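You operate a simulated robot arm through the tools that you are given. There is no shell and no other tool.

You run a simulated robot arm. Do the job below in one go: nothing can be reset, and whatever is moved stays where it is left.

JOB
Shut the guide bar and wind the red band back to the pointer.
Fine: drag knob to light for winding back, band under the pointer within 8 mm, then drag knob firm.

It is judged by the outcome, as a careful person would: the job done as asked, and still so three seconds after it is handed in. It fails if anything else is knocked over, pushed out of place, dropped, spilled or broken.

ROBOT AND FRAMES
A 6-joint arm with a two-finger parallel gripper, fixed in place. Base frame: the origin is at the foot of the arm, x ahead of it, y to its left, z up. Lengths are in mm, angles in degrees, forces in N, time in s.
With the tool pointing down near the work surface it reaches from about 420 to 860 mm from the base axis. Its first joint turns from -115.0 to 115.0 degrees. Payload 4.2 kg.
The tool frame sits at the grasp point between the pads (the TCP): z along the fingers, y along the line on which they close. The tips reach 23 mm beyond it. The gripper opens to 94 mm. The fingers are 38 mm wide and 10 mm thick; the gripper's body (54 by 96 mm) begins 39 mm behind the TCP.
Orientation is told as [roll, pitch, yaw] about the base's x, y, z axes, in that order, counted from this pose: with the fingers straight down and closing along the base's y, the tool's x points along the base's -x, its y along +y and its z along -z.

CONTROLS
- The arm moves only by the tool move_arm. Its argument "plan" is a list of rows, each a list of 3 entries, a list of its own where there are three numbers: the shift along the base's x, y, z in units of 200 mm (1.0 is 200 mm), then the turn, a rotation vector about the base's x, y, z in units of 180 degrees (1.0 is 180 degrees), then the finger opening in m, from 0 to 0.094. In form: [[[dx, dy, dz], [ax, ay, az], grip], ...]. A call has 1 to 20 rows; each row is the pose to reach, as a shift and turn from the pose commanded when the call began. A call with a number of a shift or a turn outside -1 to 1 is refused whole. A row lasts 0.2 s, in which the tool goes at most 50 mm and 8.6 degrees; a call with a longer step from one row to the next is refused whole, and so is a gripper value outside its range. Where a pose cannot be reached the arm comes as near as it can. A force on the tool above 90 N (or 10 N above the force at the start of the call, whichever is more), or a blocked arm, ends the call early, and 0.2 s more pass. Each finger travels about 108 mm/s and halts on what it meets, pressing with about 27 N; the grip force reading is that of the motor and also rises with nothing between the fingers. The clock runs only during rows and for 0.2 s after the last one: add rows that repeat a pose to give the fingers time. It gives the time, the measured TCP pose, the force on the tool (base axes), the opening and the grip force at its end, in the units of the frame above (readings bear some noise), with the torque about the TCP (base axes, N m) and any sound that the robot's microphone picked up.
- Cameras (640 x 400 px; columns grow to the right, rows downward): "scene" is fixed at [50.5, 649.4, 1525.3]; the picture's right is [-0.69, -0.72, 0.00], its down [-0.29, 0.28, -0.92] and it looks along [0.66, -0.64, -0.40] (base axes); focal length 309 px, centre (320, 200). "wrist" rides on the gripper at [86, 16, -74] in the tool frame; the picture's right is [-0.18, 0.98, 0.00], its down [-0.58, -0.11, -0.81] and it looks along [-0.79, -0.15, 0.59] (tool axes); focal length 243 px, centre (320, 200). There is no depth. A picture from a camera that has moved, and an enlarged one, comes with that camera's place and axes in the base frame and with its lens.
- snapshot(camera): a new picture of that camera. It takes no simulated time.
- lift_body(by): slides the trunk up (or, below 0, down) by that many mm; the arm rides with it, the base frame stays. It gives what a move gives, with no picture.
- close_up(camera, box): a new picture of the part [left, top, right, bottom] of that camera's present view, enlarged. It takes no simulated time.
- finish_job(): hands the job in; it is judged then, once.

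Places have to be worked out from the pictures, the camera data and where the tool is seen. Open the gripper and draw the arm clear of the work before you hand the job in, unless the task says otherwise.

The tools are called after "Emit:" by a JSON object that holds its "method" and its "body". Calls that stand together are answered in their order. move_arm: Moves the arm, as the interface text tells. Its arguments: {"type":"object","properties":{"plan":{"type":"array"}},"required":["plan"]} The other tools are called the same way: lift_body (by) slides the trunk up or down; snapshot (camera) takes a picture; close_up (camera, box) takes an enlarged picture of a part of a camera's view; finish_job () hands the job in.

At the start:

```text
t: 0.0
position: [588.0, -135.3, 1284.9]
tcp_rot: [0.0, 0.0, 0.0]
contact_force: [0.2, 0.1, 0.0]
wrist_torque: [-0.01, 0.03, -0.02]
gripper_width: 93.7
finger_force: 0.0
trunk travel left (down, up): [-875.0, 115.0]
```

scene: 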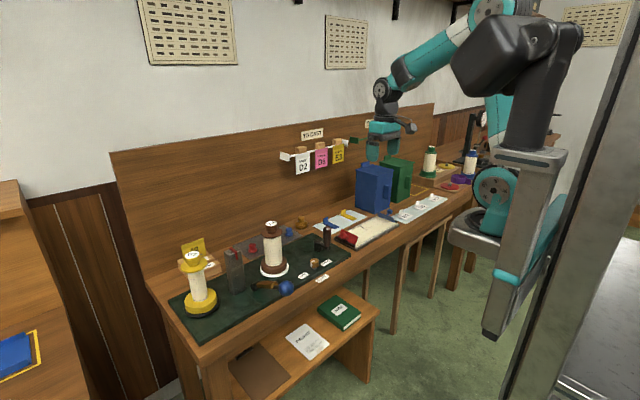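
wrist: 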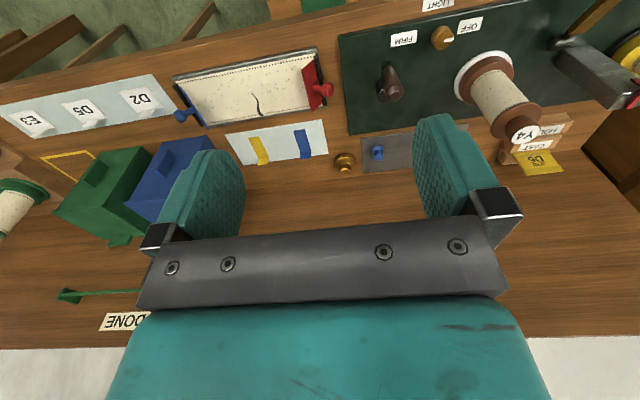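

I'll start by looking closely at the work bench in both cameras before moving anything.

Emit:
{"method": "close_up", "body": {"camera": "scene", "box": [160, 210, 360, 335]}}

Emit:
{"method": "close_up", "body": {"camera": "wrist", "box": [330, 0, 640, 190]}}

Emit:
{"method": "close_up", "body": {"camera": "scene", "box": [280, 120, 500, 260]}}

```text
3.20 times, centred on (260, 272) of scene
camera zoom: at [50.5, 649.4, 1525.3], right [-0.69, -0.72, 0.0], down [-0.29, 0.28, -0.92], along [0.66, -0.64, -0.4], focal length 988 px, centre (512, -32)
```

zoom: 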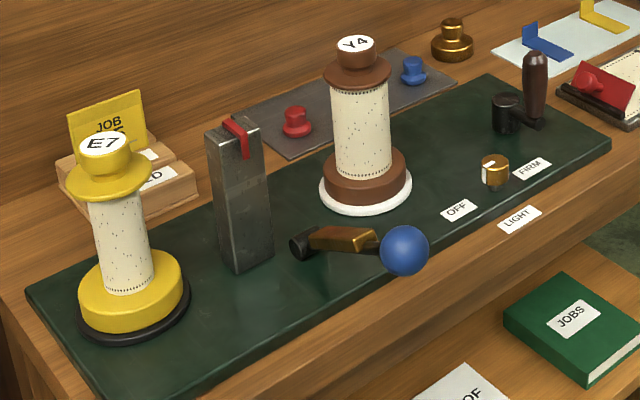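

```text
2.06 times, centred on (485, 95) of wrist
camera zoom: at [500.3, -118.7, 1359.8], right [0.18, 0.98, 0.0], down [0.58, -0.11, 0.81], along [0.79, -0.15, -0.59], focal length 501 px, centre (-21, 417)
```

zoom: 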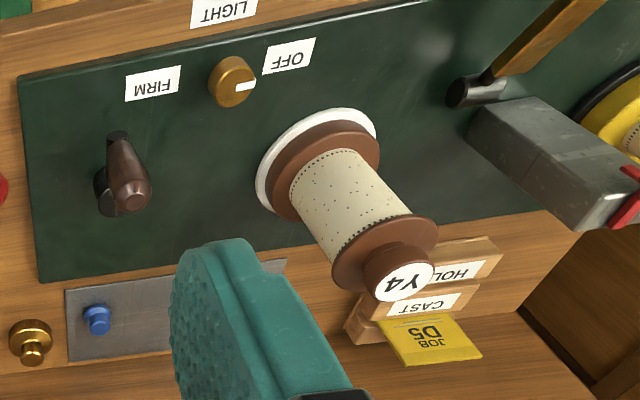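

```text
2.86 times, centred on (390, 190) of scene
camera zoom: at [50.5, 649.4, 1525.3], right [-0.69, -0.72, 0.0], down [-0.29, 0.28, -0.92], along [0.66, -0.64, -0.4], focal length 882 px, centre (120, 229)
```

zoom: 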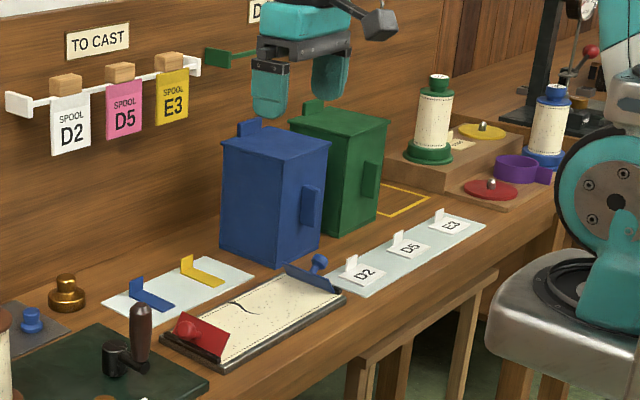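

The machine board sits around y = 0…300 with the drag knob near (696, 48, 909); the guide bar, post with a red strip, and the crank need a better look. I'll move the arm left and back, staying high, to view them with the wrist camera.

Emit:
{"method": "move_arm", "body": {"plan": [[[-0.1, 0.2, 0], [0, 0, 0], 0.094], [[-0.2, 0.4, 0], [0, 0, 0], 0.094], [[-0.3, 0.6, 0], [0, 0, 0], 0.094], [[-0.4, 0.8, 0], [0, 0, 0], 0.094], [[-0.5, 1.0, 0], [0, 0, 0], 0.094]]}}

Emit:
{"method": "snapshot", "body": {"camera": "wrist"}}

Emit:
{"method": "snapshot", "body": {"camera": "scene"}}

```text
t: 1.2
position: [487.8, 64.8, 1287.4]
tcp_rot: [0.0, 0.0, -0.1]
contact_force: [0.5, -0.1, -0.1]
wrist_torque: [0.03, 0.02, -0.02]
gripper_width: 94.0
finger_force: 0.0
trunk travel left (down, up): [-875.0, 115.0]
```

```text
taken
camera wrist: at [400.3, 81.0, 1362.2], right [0.19, 0.98, 0.0], down [0.58, -0.11, 0.81], along [0.79, -0.15, -0.59], focal length 243 px, centre (320, 200)
```

wrist: 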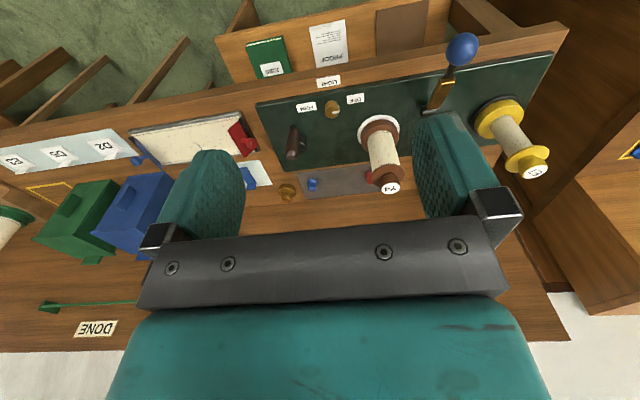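

```text
taken
```

scene: 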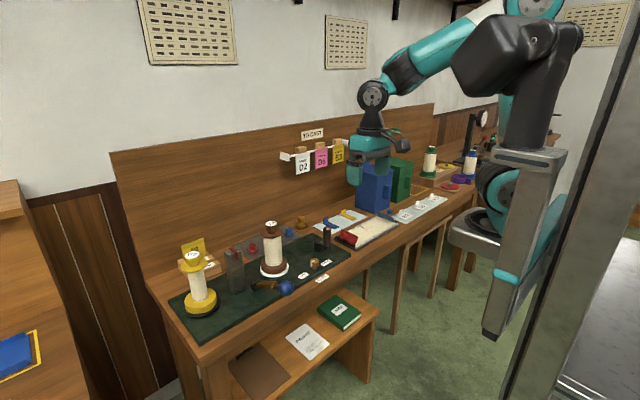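

The guide bar sticks out towards the robot with its blue ball (open). I'll move further left and a little lower to view bar, post and both spools between the fingers.

Emit:
{"method": "move_arm", "body": {"plan": [[[0, 0.2, -0.1], [0, 0, 0], 0.094], [[0, 0.4, -0.2], [0, 0, 0], 0.094], [[0, 0.6, -0.3], [0, 0, 0], 0.094], [[0, 0.7, -0.4], [0, 0, 0], 0.094]]}}

Emit:
{"method": "snapshot", "body": {"camera": "wrist"}}

Emit:
{"method": "close_up", "body": {"camera": "wrist", "box": [180, 0, 480, 190]}}

Emit:
{"method": "close_up", "body": {"camera": "scene", "box": [170, 230, 300, 320]}}

```text
t: 2.2
position: [488.6, 202.7, 1205.1]
tcp_rot: [0.0, 0.1, 0.0]
contact_force: [0.1, -1.0, 0.5]
wrist_torque: [0.01, -0.03, -0.03]
gripper_width: 93.9
finger_force: 0.0
trunk travel left (down, up): [-875.0, 115.0]
```

```text
taken
camera wrist: at [400.4, 219.2, 1280.2], right [0.18, 0.98, 0.0], down [0.58, -0.11, 0.81], along [0.79, -0.15, -0.59], focal length 243 px, centre (320, 200)
```

wrist: 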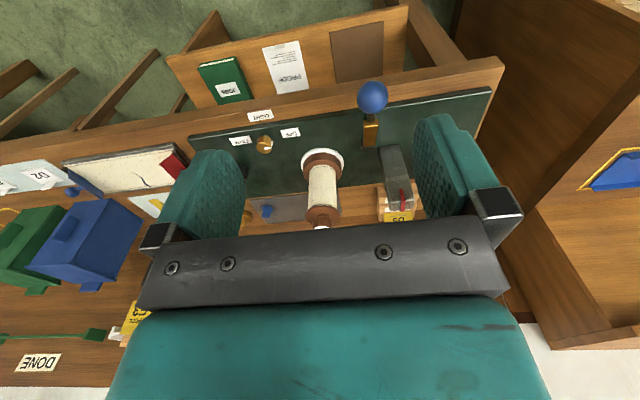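

```text
2.11 times, centred on (330, 95) of wrist
camera zoom: at [400.4, 219.2, 1280.2], right [0.18, 0.98, 0.0], down [0.58, -0.11, 0.81], along [0.79, -0.15, -0.59], focal length 511 px, centre (299, 421)
```

zoom: 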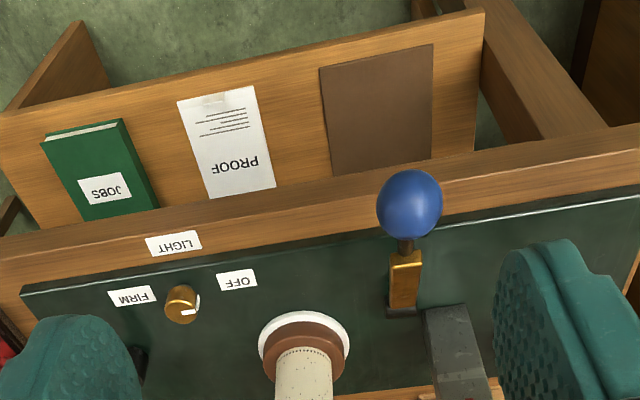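

```text
4.44 times, centred on (235, 275) of scene
camera zoom: at [50.5, 649.4, 1525.3], right [-0.69, -0.72, 0.0], down [-0.29, 0.28, -0.92], along [0.66, -0.64, -0.4], focal length 1372 px, centre (698, -133)
```

zoom: 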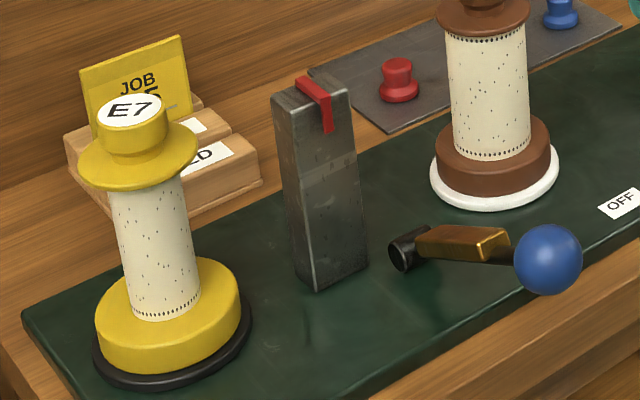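

Triangulating: guide-bar ball at about (586, 254, 981), hinge at about (748, 255, 897), post's red pointer tip about (757, 297, 1012). I still don't see the red band, so I'll drop lower and farther left for a frontal look at the post and hinge.

Emit:
{"method": "move_arm", "body": {"plan": [[[-0.1, 0.15, -0.15], [0, 0, 0], 0.094], [[-0.2, 0.3, -0.3], [0, 0, 0], 0.094], [[-0.2, 0.45, -0.45], [0, 0, 0], 0.094], [[-0.2, 0.55, -0.65], [0, 0, 0], 0.094]]}}

Emit:
{"method": "snapshot", "body": {"camera": "wrist"}}

Emit:
{"method": "close_up", "body": {"camera": "wrist", "box": [200, 60, 420, 200]}}

```text
t: 3.2
position: [446.7, 312.5, 1073.9]
tcp_rot: [0.0, 0.0, -0.2]
contact_force: [-0.7, -0.9, -0.6]
wrist_torque: [0.05, 0.0, 0.02]
gripper_width: 94.1
finger_force: 0.0
trunk travel left (down, up): [-875.0, 115.0]
```

```text
taken
camera wrist: at [358.8, 330.2, 1148.5], right [0.19, 0.98, 0.0], down [0.58, -0.11, 0.81], along [0.79, -0.15, -0.59], focal length 243 px, centre (320, 200)
```

wrist: 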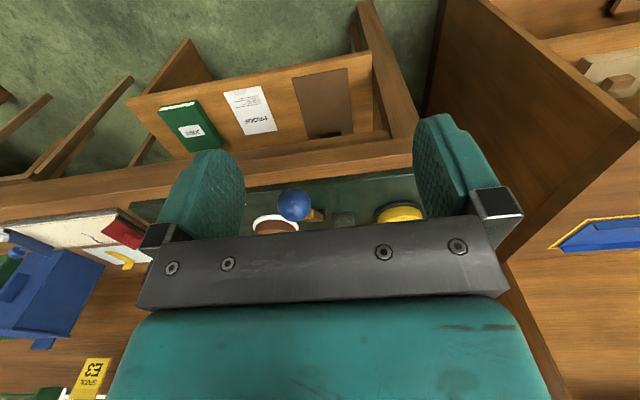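

```text
2.86 times, centred on (310, 130) of wrist
camera zoom: at [358.8, 330.2, 1148.5], right [0.19, 0.98, 0.0], down [0.58, -0.11, 0.81], along [0.79, -0.15, -0.59], focal length 693 px, centre (349, 400)
```

zoom: 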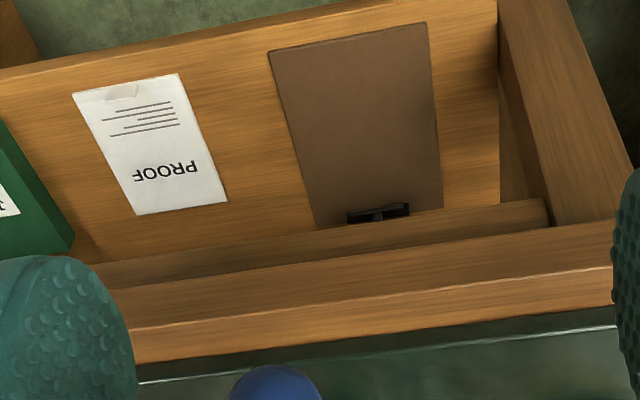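

The hand hides what is straight ahead; tilting the tool forward by about 30° will let the camera look at the post front. I'll do that while rising slightly.

Emit:
{"method": "move_arm", "body": {"plan": [[[0, 0, 0.1], [0, -0.045, 0], 0.094], [[0, 0, 0.2], [0, -0.09, 0], 0.094], [[0, 0, 0.25], [0, -0.135, 0], 0.094], [[0, 0, 0.25], [0, -0.17, 0], 0.094]]}}

Emit:
{"method": "snapshot", "body": {"camera": "wrist"}}

Emit:
{"method": "close_up", "body": {"camera": "wrist", "box": [200, 60, 440, 210]}}

```text
t: 4.2
position: [461.3, 305.9, 1124.1]
tcp_rot: [-0.4, -30.7, -1.7]
contact_force: [0.0, 0.8, 0.5]
wrist_torque: [0.01, -0.02, 0.03]
gripper_width: 94.3
finger_force: 0.0
trunk travel left (down, up): [-875.0, 115.0]
```

```text
taken
camera wrist: at [347.9, 325.9, 1143.7], right [0.19, 0.98, 0.09], down [0.09, -0.11, 0.99], along [0.98, -0.18, -0.1], focal length 243 px, centre (320, 200)
```

wrist: 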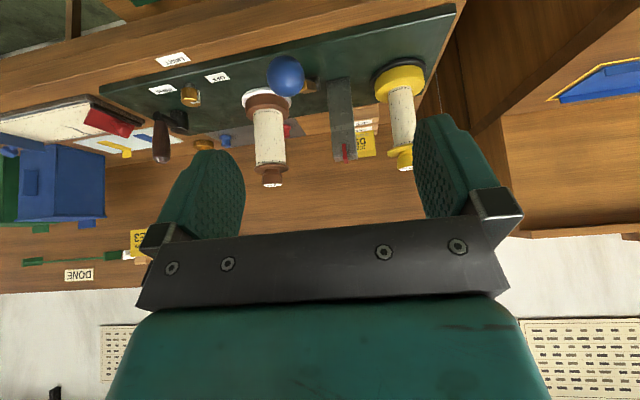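

```text
2.67 times, centred on (320, 135) of wrist
camera zoom: at [347.9, 325.9, 1143.7], right [0.19, 0.98, 0.09], down [0.09, -0.11, 0.99], along [0.98, -0.18, -0.1], focal length 647 px, centre (320, 373)
```

zoom: 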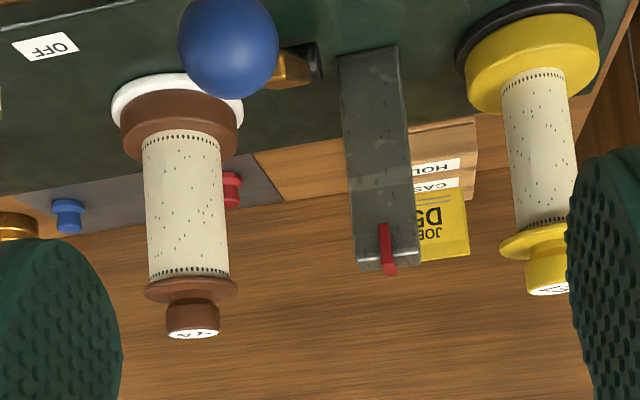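

No ribbon or band is visible between the spools yet. I'll zoom in on the post, spools and crank for any faint details.

Emit:
{"method": "close_up", "body": {"camera": "wrist", "box": [300, 60, 400, 170]}}

Emit:
{"method": "close_up", "body": {"camera": "wrist", "box": [130, 40, 310, 190]}}

Emit:
{"method": "close_up", "body": {"camera": "scene", "box": [170, 235, 250, 315]}}

Emit:
{"method": "close_up", "body": {"camera": "scene", "box": [250, 210, 350, 300]}}

```text
3.64 times, centred on (350, 115) of wrist
camera zoom: at [347.9, 325.9, 1143.7], right [0.19, 0.98, 0.09], down [0.09, -0.11, 0.99], along [0.98, -0.18, -0.1], focal length 882 px, centre (211, 509)
```

zoom: 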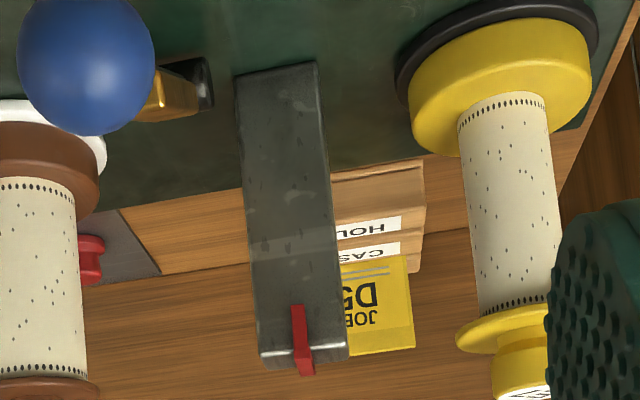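

```text
2.67 times, centred on (220, 115) of wrist
camera zoom: at [347.9, 325.9, 1143.7], right [0.19, 0.98, 0.09], down [0.09, -0.11, 0.99], along [0.98, -0.18, -0.1], focal length 647 px, centre (587, 427)
```

zoom: 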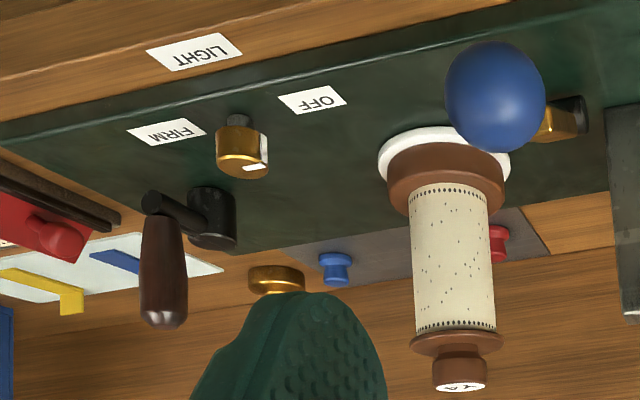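

```text
5.00 times, centred on (210, 275) of scene
camera zoom: at [50.5, 649.4, 1525.3], right [-0.69, -0.72, 0.0], down [-0.29, 0.28, -0.92], along [0.66, -0.64, -0.4], focal length 1544 px, centre (870, -175)
```

zoom: 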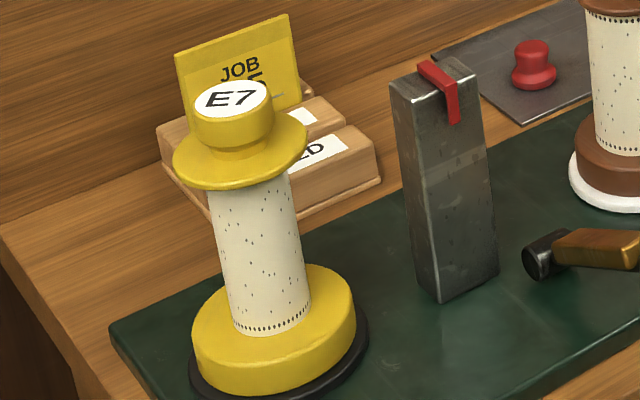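

```text
4.44 times, centred on (300, 255) of scene
camera zoom: at [50.5, 649.4, 1525.3], right [-0.69, -0.72, 0.0], down [-0.29, 0.28, -0.92], along [0.66, -0.64, -0.4], focal length 1372 px, centre (409, -44)
```

zoom: 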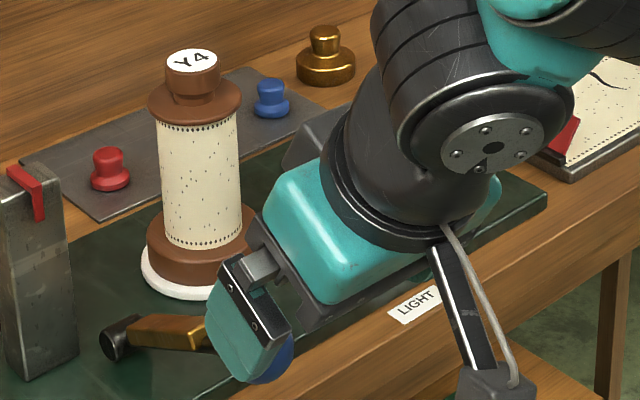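

The hinge axis lies along y, so shutting the bar means swinging the ball up in an arc from about 27° to vertical beside the post. I'll straighten the tool and move above the ball first, then check the position.

Emit:
{"method": "move_arm", "body": {"plan": [[[0.17, -0.075, -0.05], [0, 0.0425, 0], 0.094], [[0.34, -0.15, -0.12], [0, 0.085, 0], 0.094], [[0.52, -0.225, -0.22], [0, 0.1275, 0], 0.094], [[0.69, -0.2985, -0.3245], [0, 0.17, 0], 0.094], [[0.69, -0.2985, -0.3245], [0, 0.17, 0], 0.094]]}}

Emit:
{"method": "snapshot", "body": {"camera": "wrist"}}

Emit:
{"method": "close_up", "body": {"camera": "scene", "box": [170, 200, 370, 325]}}

```text
t: 5.4
position: [583.1, 257.0, 1060.4]
tcp_rot: [0.0, 0.0, 0.0]
contact_force: [-0.1, 1.0, 0.3]
wrist_torque: [-0.01, 0.01, 0.0]
gripper_width: 94.1
finger_force: 0.1
trunk travel left (down, up): [-875.0, 115.0]
```

```text
taken
camera wrist: at [494.8, 272.3, 1135.0], right [0.18, 0.98, 0.0], down [0.58, -0.11, 0.81], along [0.79, -0.15, -0.59], focal length 243 px, centre (320, 200)
```

wrist: 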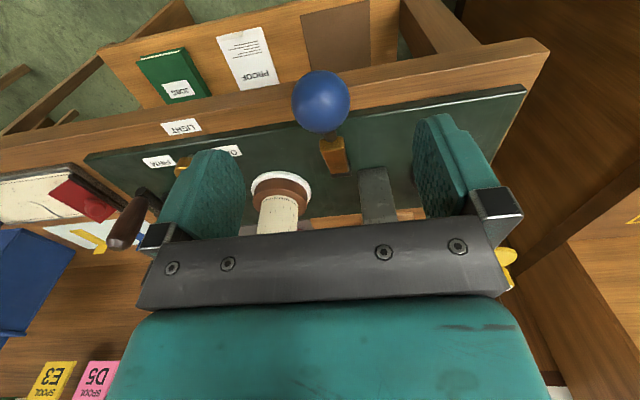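

```text
3.20 times, centred on (270, 262) of scene
camera zoom: at [50.5, 649.4, 1525.3], right [-0.69, -0.72, 0.0], down [-0.29, 0.28, -0.92], along [0.66, -0.64, -0.4], focal length 988 px, centre (480, 0)
```

zoom: 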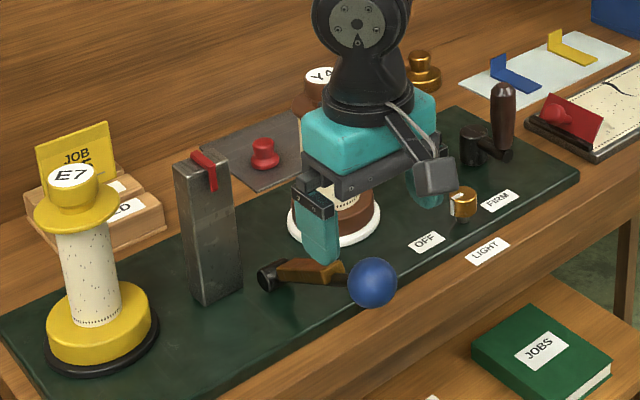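

The ball re-triangulates to (587, 255, 982), right under the gripper. I'll descend so the pads straddle it along y and close on it.

Emit:
{"method": "move_arm", "body": {"plan": [[[0, 0, -0.2], [0, 0, 0], 0.094], [[0.005, 0, -0.365], [0, 0, 0], 0.094], [[0.005, 0, -0.365], [0, 0, 0], 0.07], [[0.005, 0, -0.365], [0, 0, 0], 0.03], [[0.005, 0, -0.365], [0, 0, 0], 0.03]]}}

Emit:
{"method": "close_up", "body": {"camera": "scene", "box": [170, 200, 370, 325]}}

Emit:
{"method": "snapshot", "body": {"camera": "wrist"}}

```text
t: 6.6
position: [586.3, 255.5, 987.4]
tcp_rot: [-0.3, 0.1, -0.3]
contact_force: [3.3, -24.8, 1.5]
wrist_torque: [-0.27, -0.14, -0.28]
gripper_width: 41.3
finger_force: 45.4
trunk travel left (down, up): [-875.0, 115.0]
```

```text
3.20 times, centred on (270, 262) of scene
camera zoom: at [50.5, 649.4, 1525.3], right [-0.69, -0.72, 0.0], down [-0.29, 0.28, -0.92], along [0.66, -0.64, -0.4], focal length 988 px, centre (480, 0)
```

zoom: 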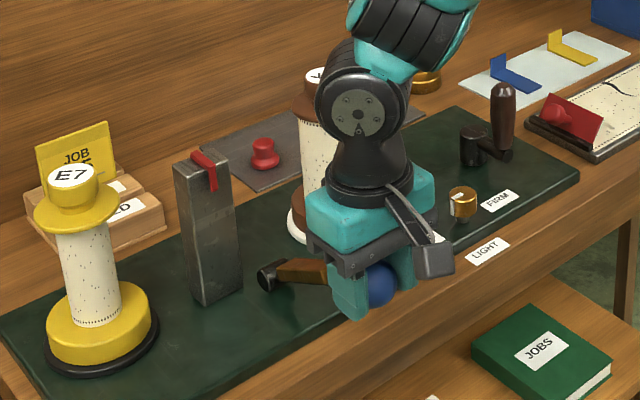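

```text
taken
camera wrist: at [499.6, 271.8, 1061.3], right [0.19, 0.98, -0.01], down [0.58, -0.11, 0.81], along [0.79, -0.16, -0.59], focal length 243 px, centre (320, 200)
```

wrist: 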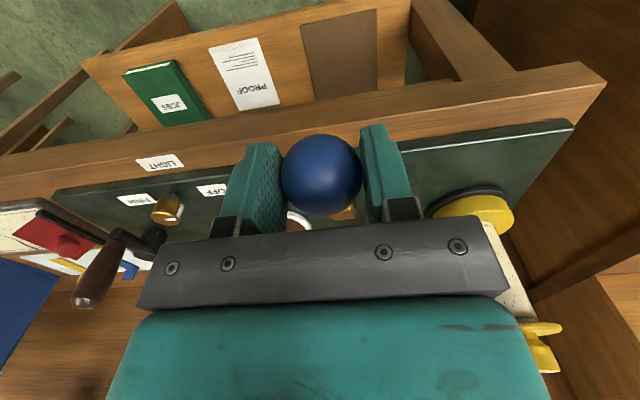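

The ball (41 mm) is gripped, with a sideways force suggesting its centre is slightly towards -y. I'll shift y by -2 mm and start the upward arc by about 5° watching the force.

Emit:
{"method": "move_arm", "body": {"plan": [[[0, -0.01, 0], [0, 0, 0], 0.03], [[0.02, -0.01, 0.034], [0, 0, 0], 0.03], [[0.04, -0.01, 0.068], [0, 0, 0], 0.03], [[0.04, -0.01, 0.068], [0, 0, 0], 0.03]]}}

Emit:
{"method": "close_up", "body": {"camera": "scene", "box": [170, 200, 370, 325]}}

```text
t: 7.6
position: [593.7, 255.6, 999.4]
tcp_rot: [0.2, 0.1, 0.1]
contact_force: [-4.2, -6.4, -9.7]
wrist_torque: [-0.02, 1.35, 0.05]
gripper_width: 41.2
finger_force: 44.9
trunk travel left (down, up): [-875.0, 115.0]
```

```text
3.20 times, centred on (270, 262) of scene
camera zoom: at [50.5, 649.4, 1525.3], right [-0.69, -0.72, 0.0], down [-0.29, 0.28, -0.92], along [0.66, -0.64, -0.4], focal length 988 px, centre (480, 0)
```

zoom: 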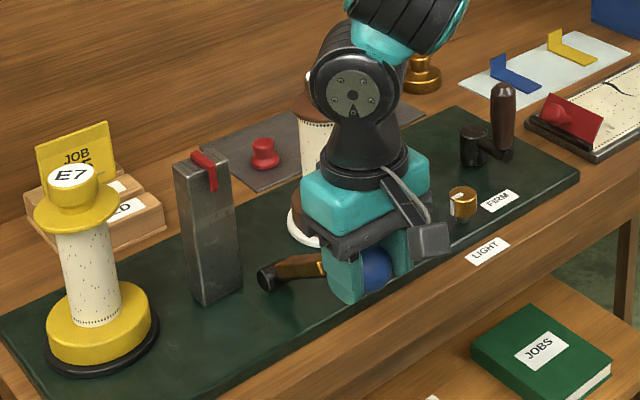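

The bar swings up freely with little force. I'll continue the arc to about 63°.

Emit:
{"method": "move_arm", "body": {"plan": [[[0.046, 0, 0.0645], [0, 0, 0], 0.03], [[0.0975, 0, 0.1255], [0, 0, 0], 0.03], [[0.1535, 0, 0.181], [0, 0, 0], 0.03], [[0.215, 0, 0.232], [0, 0, 0], 0.03], [[0.28, 0, 0.277], [0, 0, 0], 0.03], [[0.349, 0, 0.3165], [0, 0, 0], 0.03]]}}

Emit:
{"method": "close_up", "body": {"camera": "scene", "box": [170, 200, 370, 325]}}

Emit:
{"method": "snapshot", "body": {"camera": "wrist"}}

```text
t: 9.0
position: [665.0, 254.8, 1064.2]
tcp_rot: [0.1, -0.1, 0.0]
contact_force: [-10.6, -5.8, 2.8]
wrist_torque: [0.14, 1.21, 0.0]
gripper_width: 41.3
finger_force: 44.9
trunk travel left (down, up): [-875.0, 115.0]
```

```text
3.20 times, centred on (270, 262) of scene
camera zoom: at [50.5, 649.4, 1525.3], right [-0.69, -0.72, 0.0], down [-0.29, 0.28, -0.92], along [0.66, -0.64, -0.4], focal length 988 px, centre (480, 0)
```

zoom: 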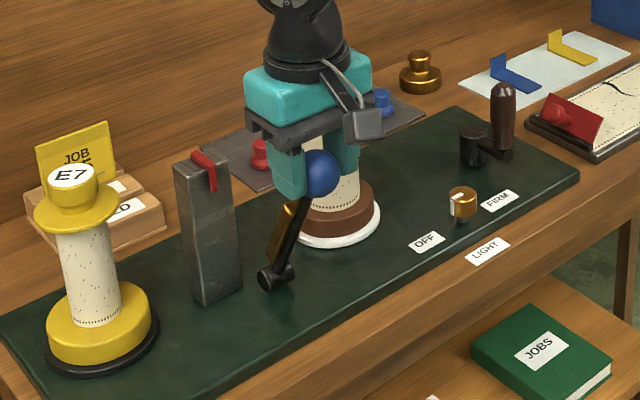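

```text
taken
camera wrist: at [577.3, 270.7, 1138.8], right [0.18, 0.98, 0.0], down [0.58, -0.11, 0.81], along [0.79, -0.15, -0.59], focal length 243 px, centre (320, 200)
```

wrist: 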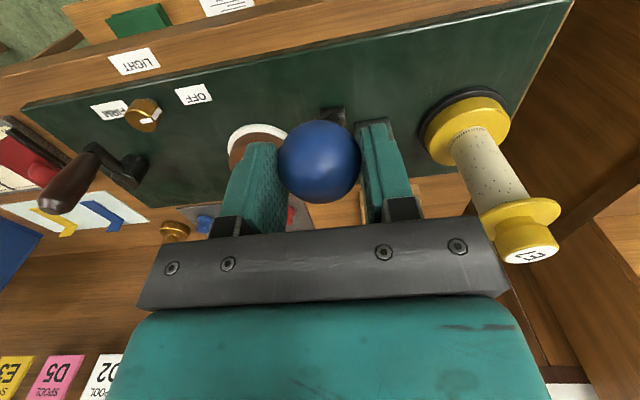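

Still smooth at 63°. I'll go on with the arc to about 88°; the finger tips stay above the post top (~1042).

Emit:
{"method": "move_arm", "body": {"plan": [[[0.072, 0, 0.033], [0, 0, 0], 0.03], [[0.147, 0, 0.06], [0, 0, 0], 0.03], [[0.2235, 0, 0.08], [0, 0, 0], 0.03], [[0.302, 0, 0.0935], [0, 0, 0], 0.03], [[0.381, 0, 0.1], [0, 0, 0], 0.03], [[0.381, 0, 0.1], [0, 0, 0], 0.03]]}}

Emit:
{"method": "close_up", "body": {"camera": "scene", "box": [170, 200, 370, 325]}}

Emit:
{"method": "snapshot", "body": {"camera": "wrist"}}

```text
t: 10.4
position: [741.6, 255.4, 1084.2]
tcp_rot: [0.1, 0.0, -0.1]
contact_force: [-6.2, -2.3, 9.0]
wrist_torque: [-0.16, 1.03, -0.04]
gripper_width: 41.0
finger_force: 45.4
trunk travel left (down, up): [-875.0, 115.0]
```

```text
3.20 times, centred on (270, 262) of scene
camera zoom: at [50.5, 649.4, 1525.3], right [-0.69, -0.72, 0.0], down [-0.29, 0.28, -0.92], along [0.66, -0.64, -0.4], focal length 988 px, centre (480, 0)
```

zoom: 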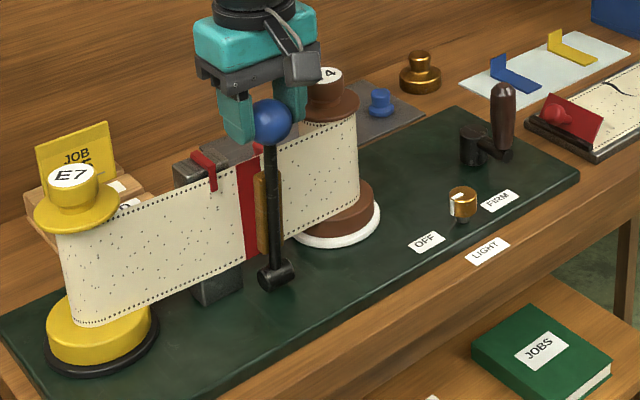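

```text
taken
camera wrist: at [653.6, 270.9, 1158.3], right [0.19, 0.98, 0.0], down [0.58, -0.11, 0.81], along [0.79, -0.15, -0.59], focal length 243 px, centre (320, 200)
```

wrist: 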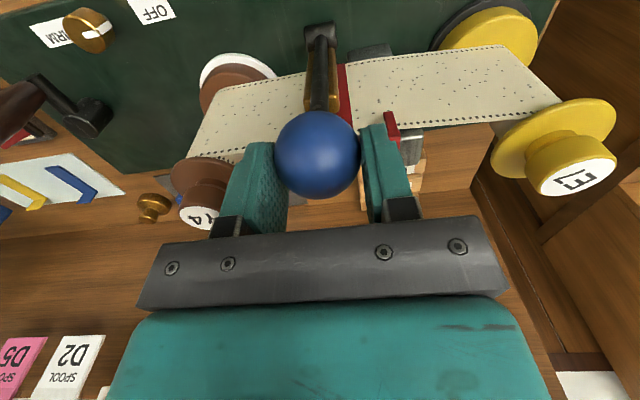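

The ribbon with the red band has now appeared, band to the right of the pointer by roughly 30 mm. I'll check the bar is fully home by pushing a few mm further.

Emit:
{"method": "move_arm", "body": {"plan": [[[0.018, 0, 0], [0, 0, 0], 0.03], [[0.035, 0, 0], [0, 0, 0], 0.03], [[0.055, 0, 0], [0, 0, 0], 0.03], [[0.055, 0, 0], [0, 0, 0], 0.03]]}}

Emit:
{"method": "close_up", "body": {"camera": "scene", "box": [190, 220, 310, 310]}}

Emit:
{"method": "close_up", "body": {"camera": "wrist", "box": [200, 0, 440, 150]}}

```text
t: 11.4
position: [751.2, 255.5, 1084.3]
tcp_rot: [0.0, 0.1, 0.0]
contact_force: [-7.3, 2.4, 4.2]
wrist_torque: [0.02, 1.32, 0.1]
gripper_width: 41.1
finger_force: 45.2
trunk travel left (down, up): [-875.0, 115.0]
```

```text
4.44 times, centred on (250, 265) of scene
camera zoom: at [50.5, 649.4, 1525.3], right [-0.69, -0.72, 0.0], down [-0.29, 0.28, -0.92], along [0.66, -0.64, -0.4], focal length 1372 px, centre (631, -89)
```

zoom: 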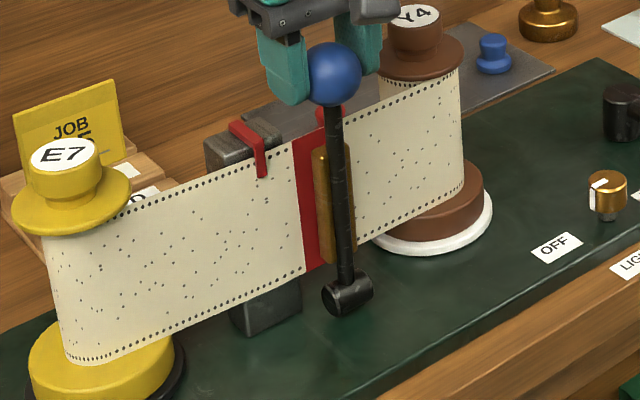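

```text
2.67 times, centred on (320, 75) of wrist
camera zoom: at [664.0, 270.7, 1158.5], right [0.18, 0.98, 0.0], down [0.58, -0.11, 0.81], along [0.79, -0.15, -0.59], focal length 647 px, centre (320, 533)
```

zoom: 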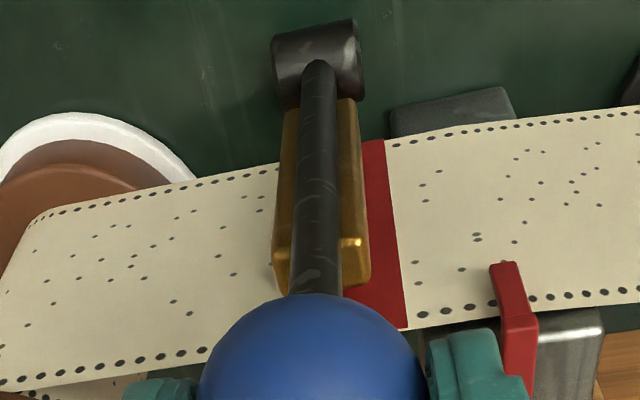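

No stop felt yet at x≈751. I'll press on a few millimetres more until the force shows the stop.

Emit:
{"method": "move_arm", "body": {"plan": [[[0.015, 0, 0], [0, 0, 0], 0.03], [[0.03, 0, 0], [0, 0, 0], 0.03], [[0.045, 0, 0], [0, 0, 0], 0.03], [[0.06, 0, -0.003], [0, 0, 0], 0.03], [[0.06, 0, -0.003], [0, 0, 0], 0.03]]}}

Emit:
{"method": "close_up", "body": {"camera": "wrist", "box": [200, 0, 440, 150]}}

Emit:
{"method": "close_up", "body": {"camera": "scene", "box": [190, 220, 310, 310]}}

```text
t: 12.6
position: [760.2, 254.7, 1083.9]
tcp_rot: [0.0, 0.2, 0.1]
contact_force: [-33.0, 8.8, 0.5]
wrist_torque: [0.07, 0.47, 0.0]
gripper_width: 41.6
finger_force: 45.5
trunk travel left (down, up): [-875.0, 115.0]
```

```text
2.67 times, centred on (320, 75) of wrist
camera zoom: at [673.2, 270.7, 1158.6], right [0.18, 0.98, 0.0], down [0.58, -0.11, 0.81], along [0.79, -0.15, -0.59], focal length 647 px, centre (320, 533)
```

zoom: 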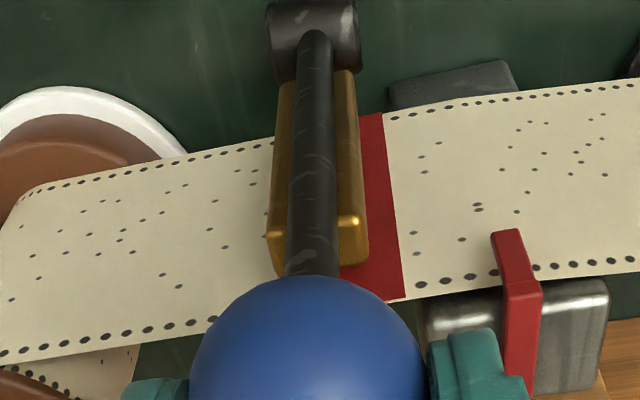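

```text
4.44 times, centred on (250, 265) of scene
camera zoom: at [50.5, 649.4, 1525.3], right [-0.69, -0.72, 0.0], down [-0.29, 0.28, -0.92], along [0.66, -0.64, -0.4], focal length 1372 px, centre (631, -89)
```

zoom: 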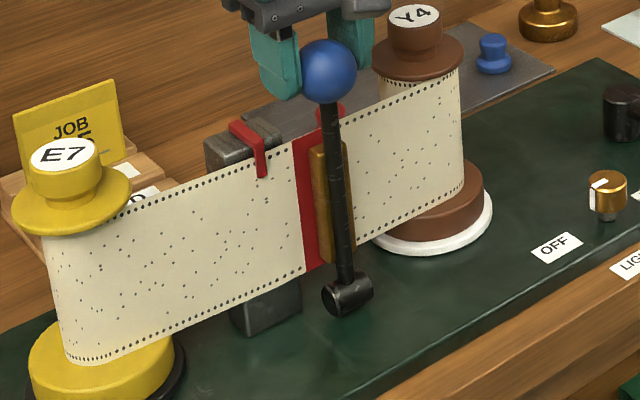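

A 33 N reaction at x≈760 shows the bar is against its stop, a few degrees past vertical, so it should stay shut. I'll open the fingers modestly and lift straight off.

Emit:
{"method": "move_arm", "body": {"plan": [[[0, 0, 0], [0, 0, 0], 0.05], [[0, 0, 0], [0, 0, 0], 0.06], [[0, 0, 0.1], [0, 0, 0], 0.06], [[0, 0, 0.3], [0, 0, 0], 0.06], [[-0.1, -0.1, 0.5], [0, 0, 0], 0.06], [[-0.3, -0.2, 0.6], [0, 0, 0], 0.06]]}}

Emit:
{"method": "snapshot", "body": {"camera": "wrist"}}

Emit:
{"method": "close_up", "body": {"camera": "scene", "box": [170, 200, 370, 325]}}

Emit:
{"method": "close_up", "body": {"camera": "scene", "box": [190, 220, 290, 310]}}

```text
t: 14.0
position: [704.2, 214.5, 1207.1]
tcp_rot: [0.0, 0.0, 0.1]
contact_force: [0.8, 0.4, -0.5]
wrist_torque: [-0.04, 0.04, -0.03]
gripper_width: 60.0
finger_force: 0.1
trunk travel left (down, up): [-875.0, 115.0]
```

```text
taken
camera wrist: at [616.4, 230.3, 1281.1], right [0.18, 0.98, 0.0], down [0.58, -0.11, 0.81], along [0.79, -0.15, -0.59], focal length 243 px, centre (320, 200)
```

wrist: 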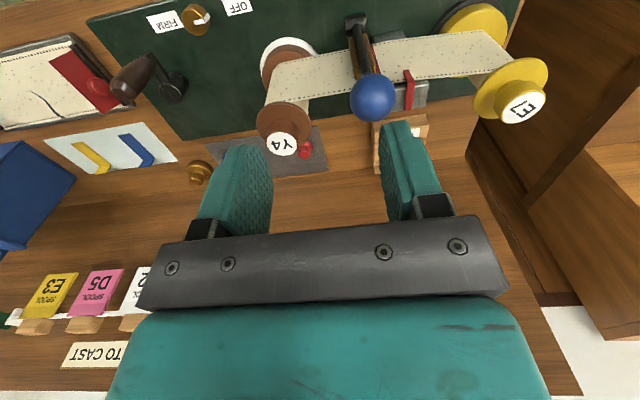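

```text
3.20 times, centred on (270, 262) of scene
camera zoom: at [50.5, 649.4, 1525.3], right [-0.69, -0.72, 0.0], down [-0.29, 0.28, -0.92], along [0.66, -0.64, -0.4], focal length 988 px, centre (480, 0)
```

zoom: 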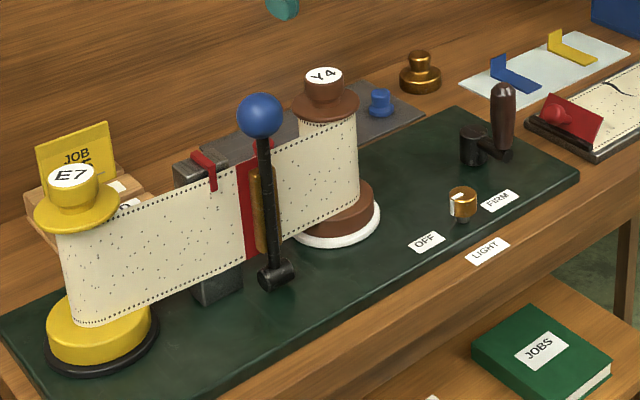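

```text
4.44 times, centred on (240, 265) of scene
camera zoom: at [50.5, 649.4, 1525.3], right [-0.69, -0.72, 0.0], down [-0.29, 0.28, -0.92], along [0.66, -0.64, -0.4], focal length 1372 px, centre (676, -89)
```

zoom: 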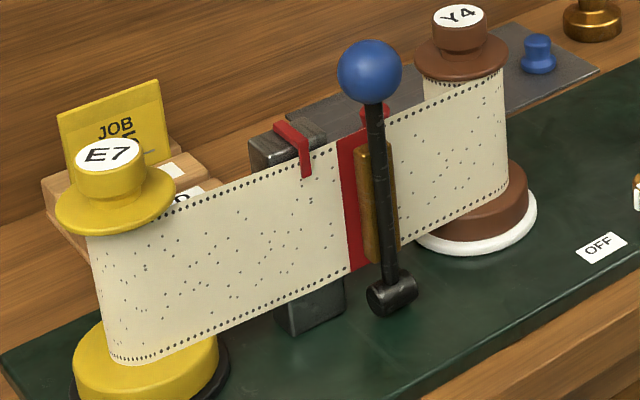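

The bar is shut and stays put. OFF, LIGHT and FIRM lie roughly at +y, -x and -y of the drag knob, so LIGHT should be a counter-clockwise quarter turn from OFF; I'll move over to view the knob and crank closely.

Emit:
{"method": "move_arm", "body": {"plan": [[[-0.14, -0.16, 0], [0, 0, 0], 0.094], [[-0.28, -0.33, 0], [0, 0, 0], 0.094], [[-0.42, -0.49, -0.05], [0, 0, 0], 0.094], [[-0.55, -0.65, -0.15], [0, 0, 0], 0.094], [[-0.69, -0.81, -0.25], [0, 0, 0], 0.094], [[-0.82, -0.92, -0.375], [0, 0, 0], 0.094]]}}

Emit:
{"method": "snapshot", "body": {"camera": "wrist"}}

Emit:
{"method": "close_up", "body": {"camera": "wrist", "box": [220, 60, 420, 200]}}

Emit:
{"method": "close_up", "body": {"camera": "scene", "box": [280, 215, 360, 290]}}

```text
t: 15.4
position: [541.5, 30.3, 1128.0]
tcp_rot: [0.0, 0.0, 0.1]
contact_force: [-0.8, 0.9, -1.1]
wrist_torque: [0.01, -0.01, 0.04]
gripper_width: 94.0
finger_force: 0.0
trunk travel left (down, up): [-875.0, 115.0]
```

```text
taken
camera wrist: at [453.3, 46.9, 1201.9], right [0.18, 0.98, 0.0], down [0.58, -0.11, 0.81], along [0.79, -0.15, -0.59], focal length 243 px, centre (320, 200)
```

wrist: 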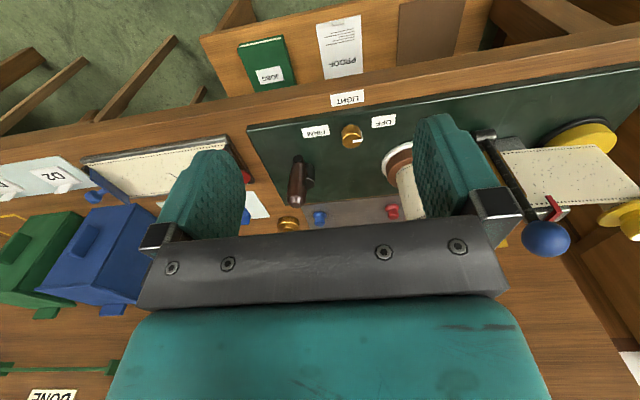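

```text
2.86 times, centred on (320, 130) of wrist
camera zoom: at [453.3, 46.9, 1201.9], right [0.18, 0.98, 0.0], down [0.58, -0.11, 0.81], along [0.79, -0.15, -0.59], focal length 693 px, centre (320, 400)
```

zoom: 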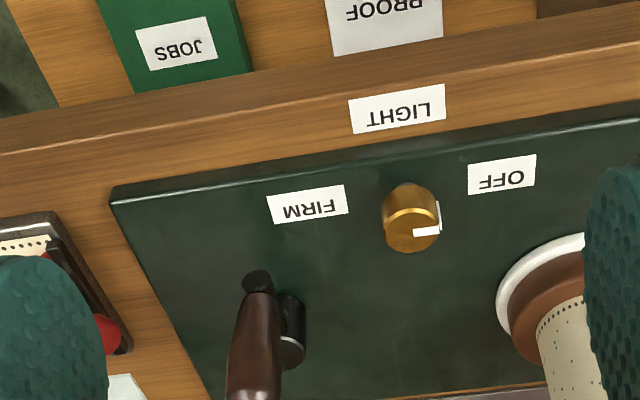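

```text
5.33 times, centred on (320, 252) of scene
camera zoom: at [50.5, 649.4, 1525.3], right [-0.69, -0.72, 0.0], down [-0.29, 0.28, -0.92], along [0.66, -0.64, -0.4], focal length 1647 px, centre (320, -80)
```

zoom: 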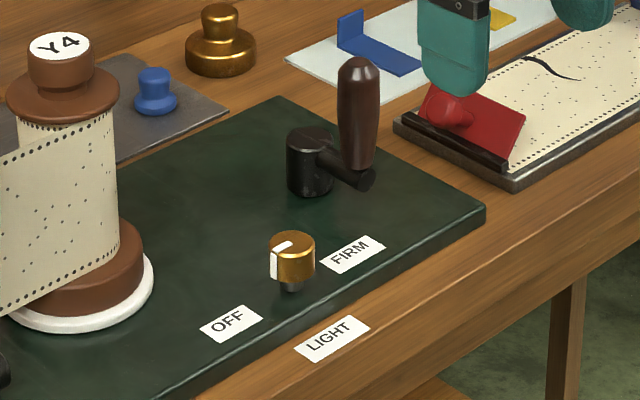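

Knob top is at about (694, 49, 917) with its mark at OFF (+y); the crank hub is near (765, -30) with its handle at about (713, -36), up to z≈1007. I'll hover above the knob with the tool yawed -45° and the fingers at 60 mm.

Emit:
{"method": "move_arm", "body": {"plan": [[[0.1, 0.02, 0], [0, 0, -0.0417], 0.06], [[0.25, 0.04, -0.05], [0, 0, -0.0833], 0.06], [[0.4, 0.06, -0.15], [0, 0, -0.125], 0.06], [[0.55, 0.08, -0.3], [0, 0, -0.1667], 0.06], [[0.68, 0.1, -0.45], [0, 0, -0.2083], 0.06], [[0.77, 0.1, -0.64], [0, 0, -0.25], 0.06], [[0.77, 0.1, -0.64], [0, 0, -0.25], 0.06]]}}

Emit:
{"method": "snapshot", "body": {"camera": "wrist"}}

Emit:
{"method": "close_up", "body": {"camera": "scene", "box": [260, 200, 380, 290]}}

```text
t: 17.0
position: [694.3, 48.0, 1001.6]
tcp_rot: [0.0, 0.0, -45.1]
contact_force: [0.2, 1.0, 0.2]
wrist_torque: [-0.01, 0.02, 0.0]
gripper_width: 59.9
finger_force: 0.0
trunk travel left (down, up): [-875.0, 115.0]
```

```text
taken
camera wrist: at [642.8, 120.4, 1075.2], right [0.83, 0.56, 0.0], down [0.33, -0.49, 0.81], along [0.45, -0.67, -0.59], focal length 243 px, centre (320, 200)
```

wrist: 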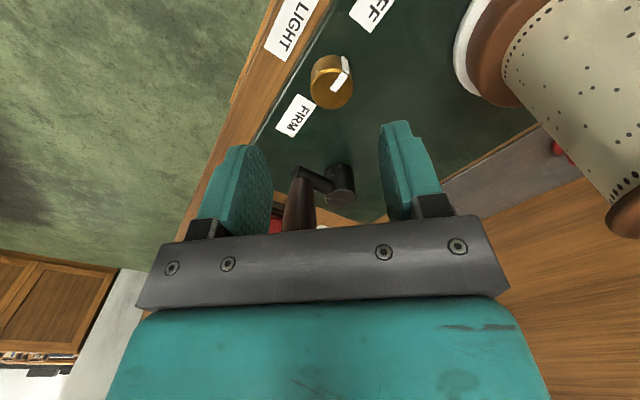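

```text
4.44 times, centred on (320, 245) of scene
camera zoom: at [50.5, 649.4, 1525.3], right [-0.69, -0.72, 0.0], down [-0.29, 0.28, -0.92], along [0.66, -0.64, -0.4], focal length 1372 px, centre (320, 0)
```

zoom: 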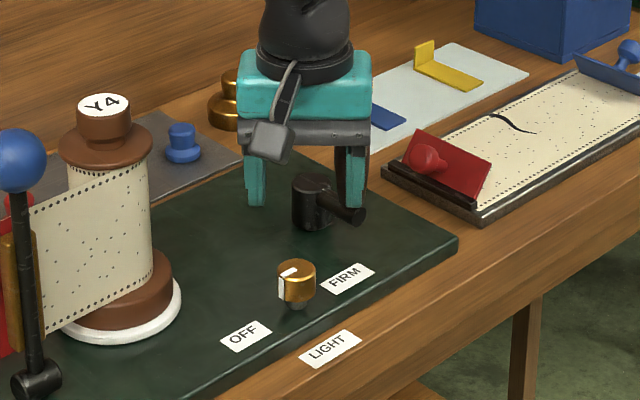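

The gripper hovers over the knob; I'll zoom the wrist view to refine the knob's centre.

Emit:
{"method": "close_up", "body": {"camera": "wrist", "box": [270, 30, 400, 120]}}

Emit:
{"method": "close_up", "body": {"camera": "scene", "box": [290, 245, 340, 285]}}

```text
4.44 times, centred on (335, 75) of wrist
camera zoom: at [642.8, 120.4, 1075.2], right [0.83, 0.56, 0.0], down [0.33, -0.49, 0.81], along [0.45, -0.67, -0.59], focal length 1078 px, centre (253, 756)
```

zoom: 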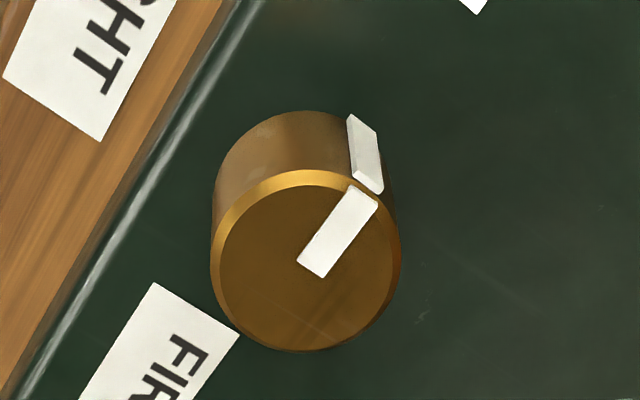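

```text
10.00 times, centred on (315, 265) of scene
camera zoom: at [50.5, 649.4, 1525.3], right [-0.69, -0.72, 0.0], down [-0.29, 0.28, -0.92], along [0.66, -0.64, -0.4], focal length 3088 px, centre (370, -450)
```

zoom: 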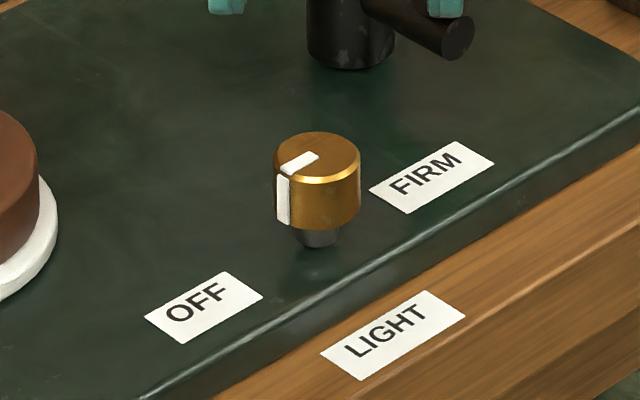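

Refined knob centre is about (698.5, 51, top 915), diameter 29 mm. I'll descend with the tips to about z 895 and close on it.

Emit:
{"method": "move_arm", "body": {"plan": [[[0.0225, 0.01, -0.2], [0, 0, 0], 0.06], [[0.0225, 0.01, -0.36], [0, 0, 0], 0.06], [[0.0225, 0.01, -0.41], [0, 0, 0], 0.06], [[0.0225, 0.01, -0.41], [0, 0, 0], 0.04], [[0.0225, 0.01, -0.41], [0, 0, 0], 0.02], [[0.0225, 0.01, -0.41], [0, 0, 0], 0.02]]}}

Emit:
{"method": "snapshot", "body": {"camera": "wrist"}}

Emit:
{"method": "close_up", "body": {"camera": "scene", "box": [260, 200, 380, 290]}}

```text
t: 18.4
position: [699.8, 52.7, 920.0]
tcp_rot: [0.3, 0.0, -44.9]
contact_force: [15.9, 13.0, -3.4]
wrist_torque: [-0.1, -0.04, 0.06]
gripper_width: 29.2
finger_force: 44.9
trunk travel left (down, up): [-875.0, 115.0]
```

```text
taken
camera wrist: at [648.7, 124.1, 993.1], right [0.82, 0.57, 0.0], down [0.33, -0.49, 0.81], along [0.46, -0.66, -0.59], focal length 243 px, centre (320, 200)
```

wrist: 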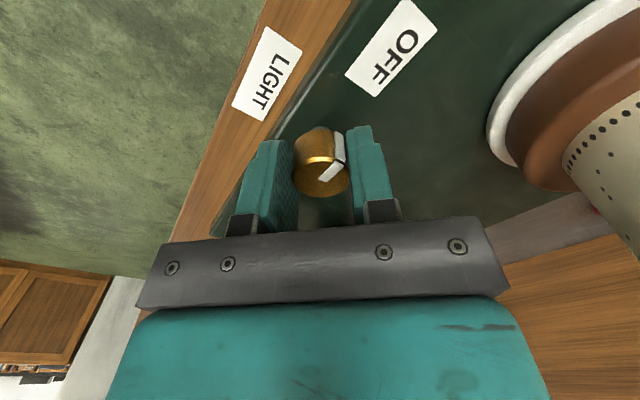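

```text
4.44 times, centred on (320, 245) of scene
camera zoom: at [50.5, 649.4, 1525.3], right [-0.69, -0.72, 0.0], down [-0.29, 0.28, -0.92], along [0.66, -0.64, -0.4], focal length 1372 px, centre (320, 0)
```

zoom: 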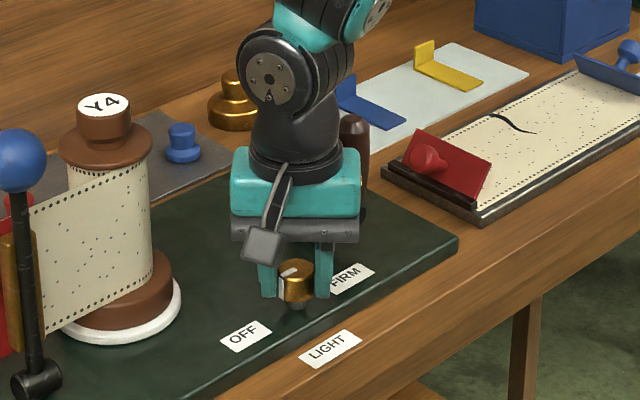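

Knob gripped (29 mm). I'll nudge 1 mm to centre and begin the counter-clockwise turn with a first 25° to check that it follows.

Emit:
{"method": "move_arm", "body": {"plan": [[[0.006, 0.006, 0], [0, 0, 0], 0.02], [[0.006, 0.006, 0], [0, 0, 0.0455], 0.02], [[0.006, 0.006, 0], [0, 0, 0.091], 0.02], [[0.006, 0.006, 0], [0, 0, 0.136], 0.02], [[0.006, 0.006, 0], [0, 0, 0.136], 0.02]]}}

Emit:
{"method": "close_up", "body": {"camera": "wrist", "box": [220, 80, 420, 220]}}

Emit:
{"method": "close_up", "body": {"camera": "scene", "box": [290, 235, 350, 285]}}

```text
t: 19.6
position: [699.6, 50.9, 919.0]
tcp_rot: [-0.1, 0.0, -20.6]
contact_force: [5.0, -11.9, 15.6]
wrist_torque: [-0.04, -0.36, -0.03]
gripper_width: 29.1
finger_force: 45.2
trunk travel left (down, up): [-875.0, 115.0]
```

```text
2.86 times, centred on (320, 150) of wrist
camera zoom: at [622.9, 96.5, 993.1], right [0.52, 0.86, 0.0], down [0.51, -0.3, 0.81], along [0.69, -0.42, -0.59], focal length 693 px, centre (320, 343)
```

zoom: 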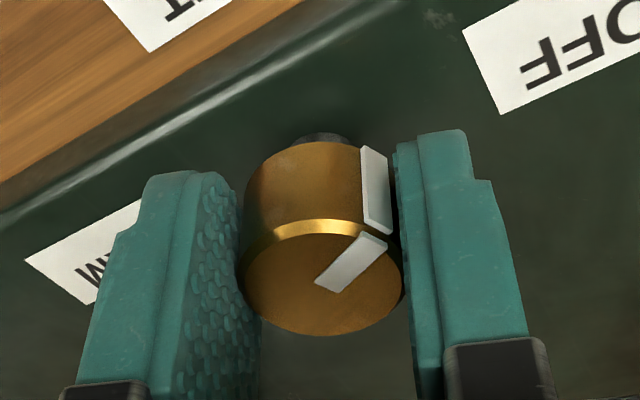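

```text
8.00 times, centred on (320, 260) of scene
camera zoom: at [50.5, 649.4, 1525.3], right [-0.69, -0.72, 0.0], down [-0.29, 0.28, -0.92], along [0.66, -0.64, -0.4], focal length 2470 px, centre (320, -280)
```

zoom: 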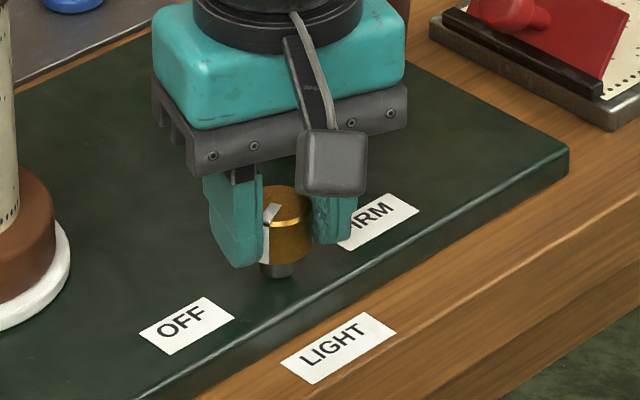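

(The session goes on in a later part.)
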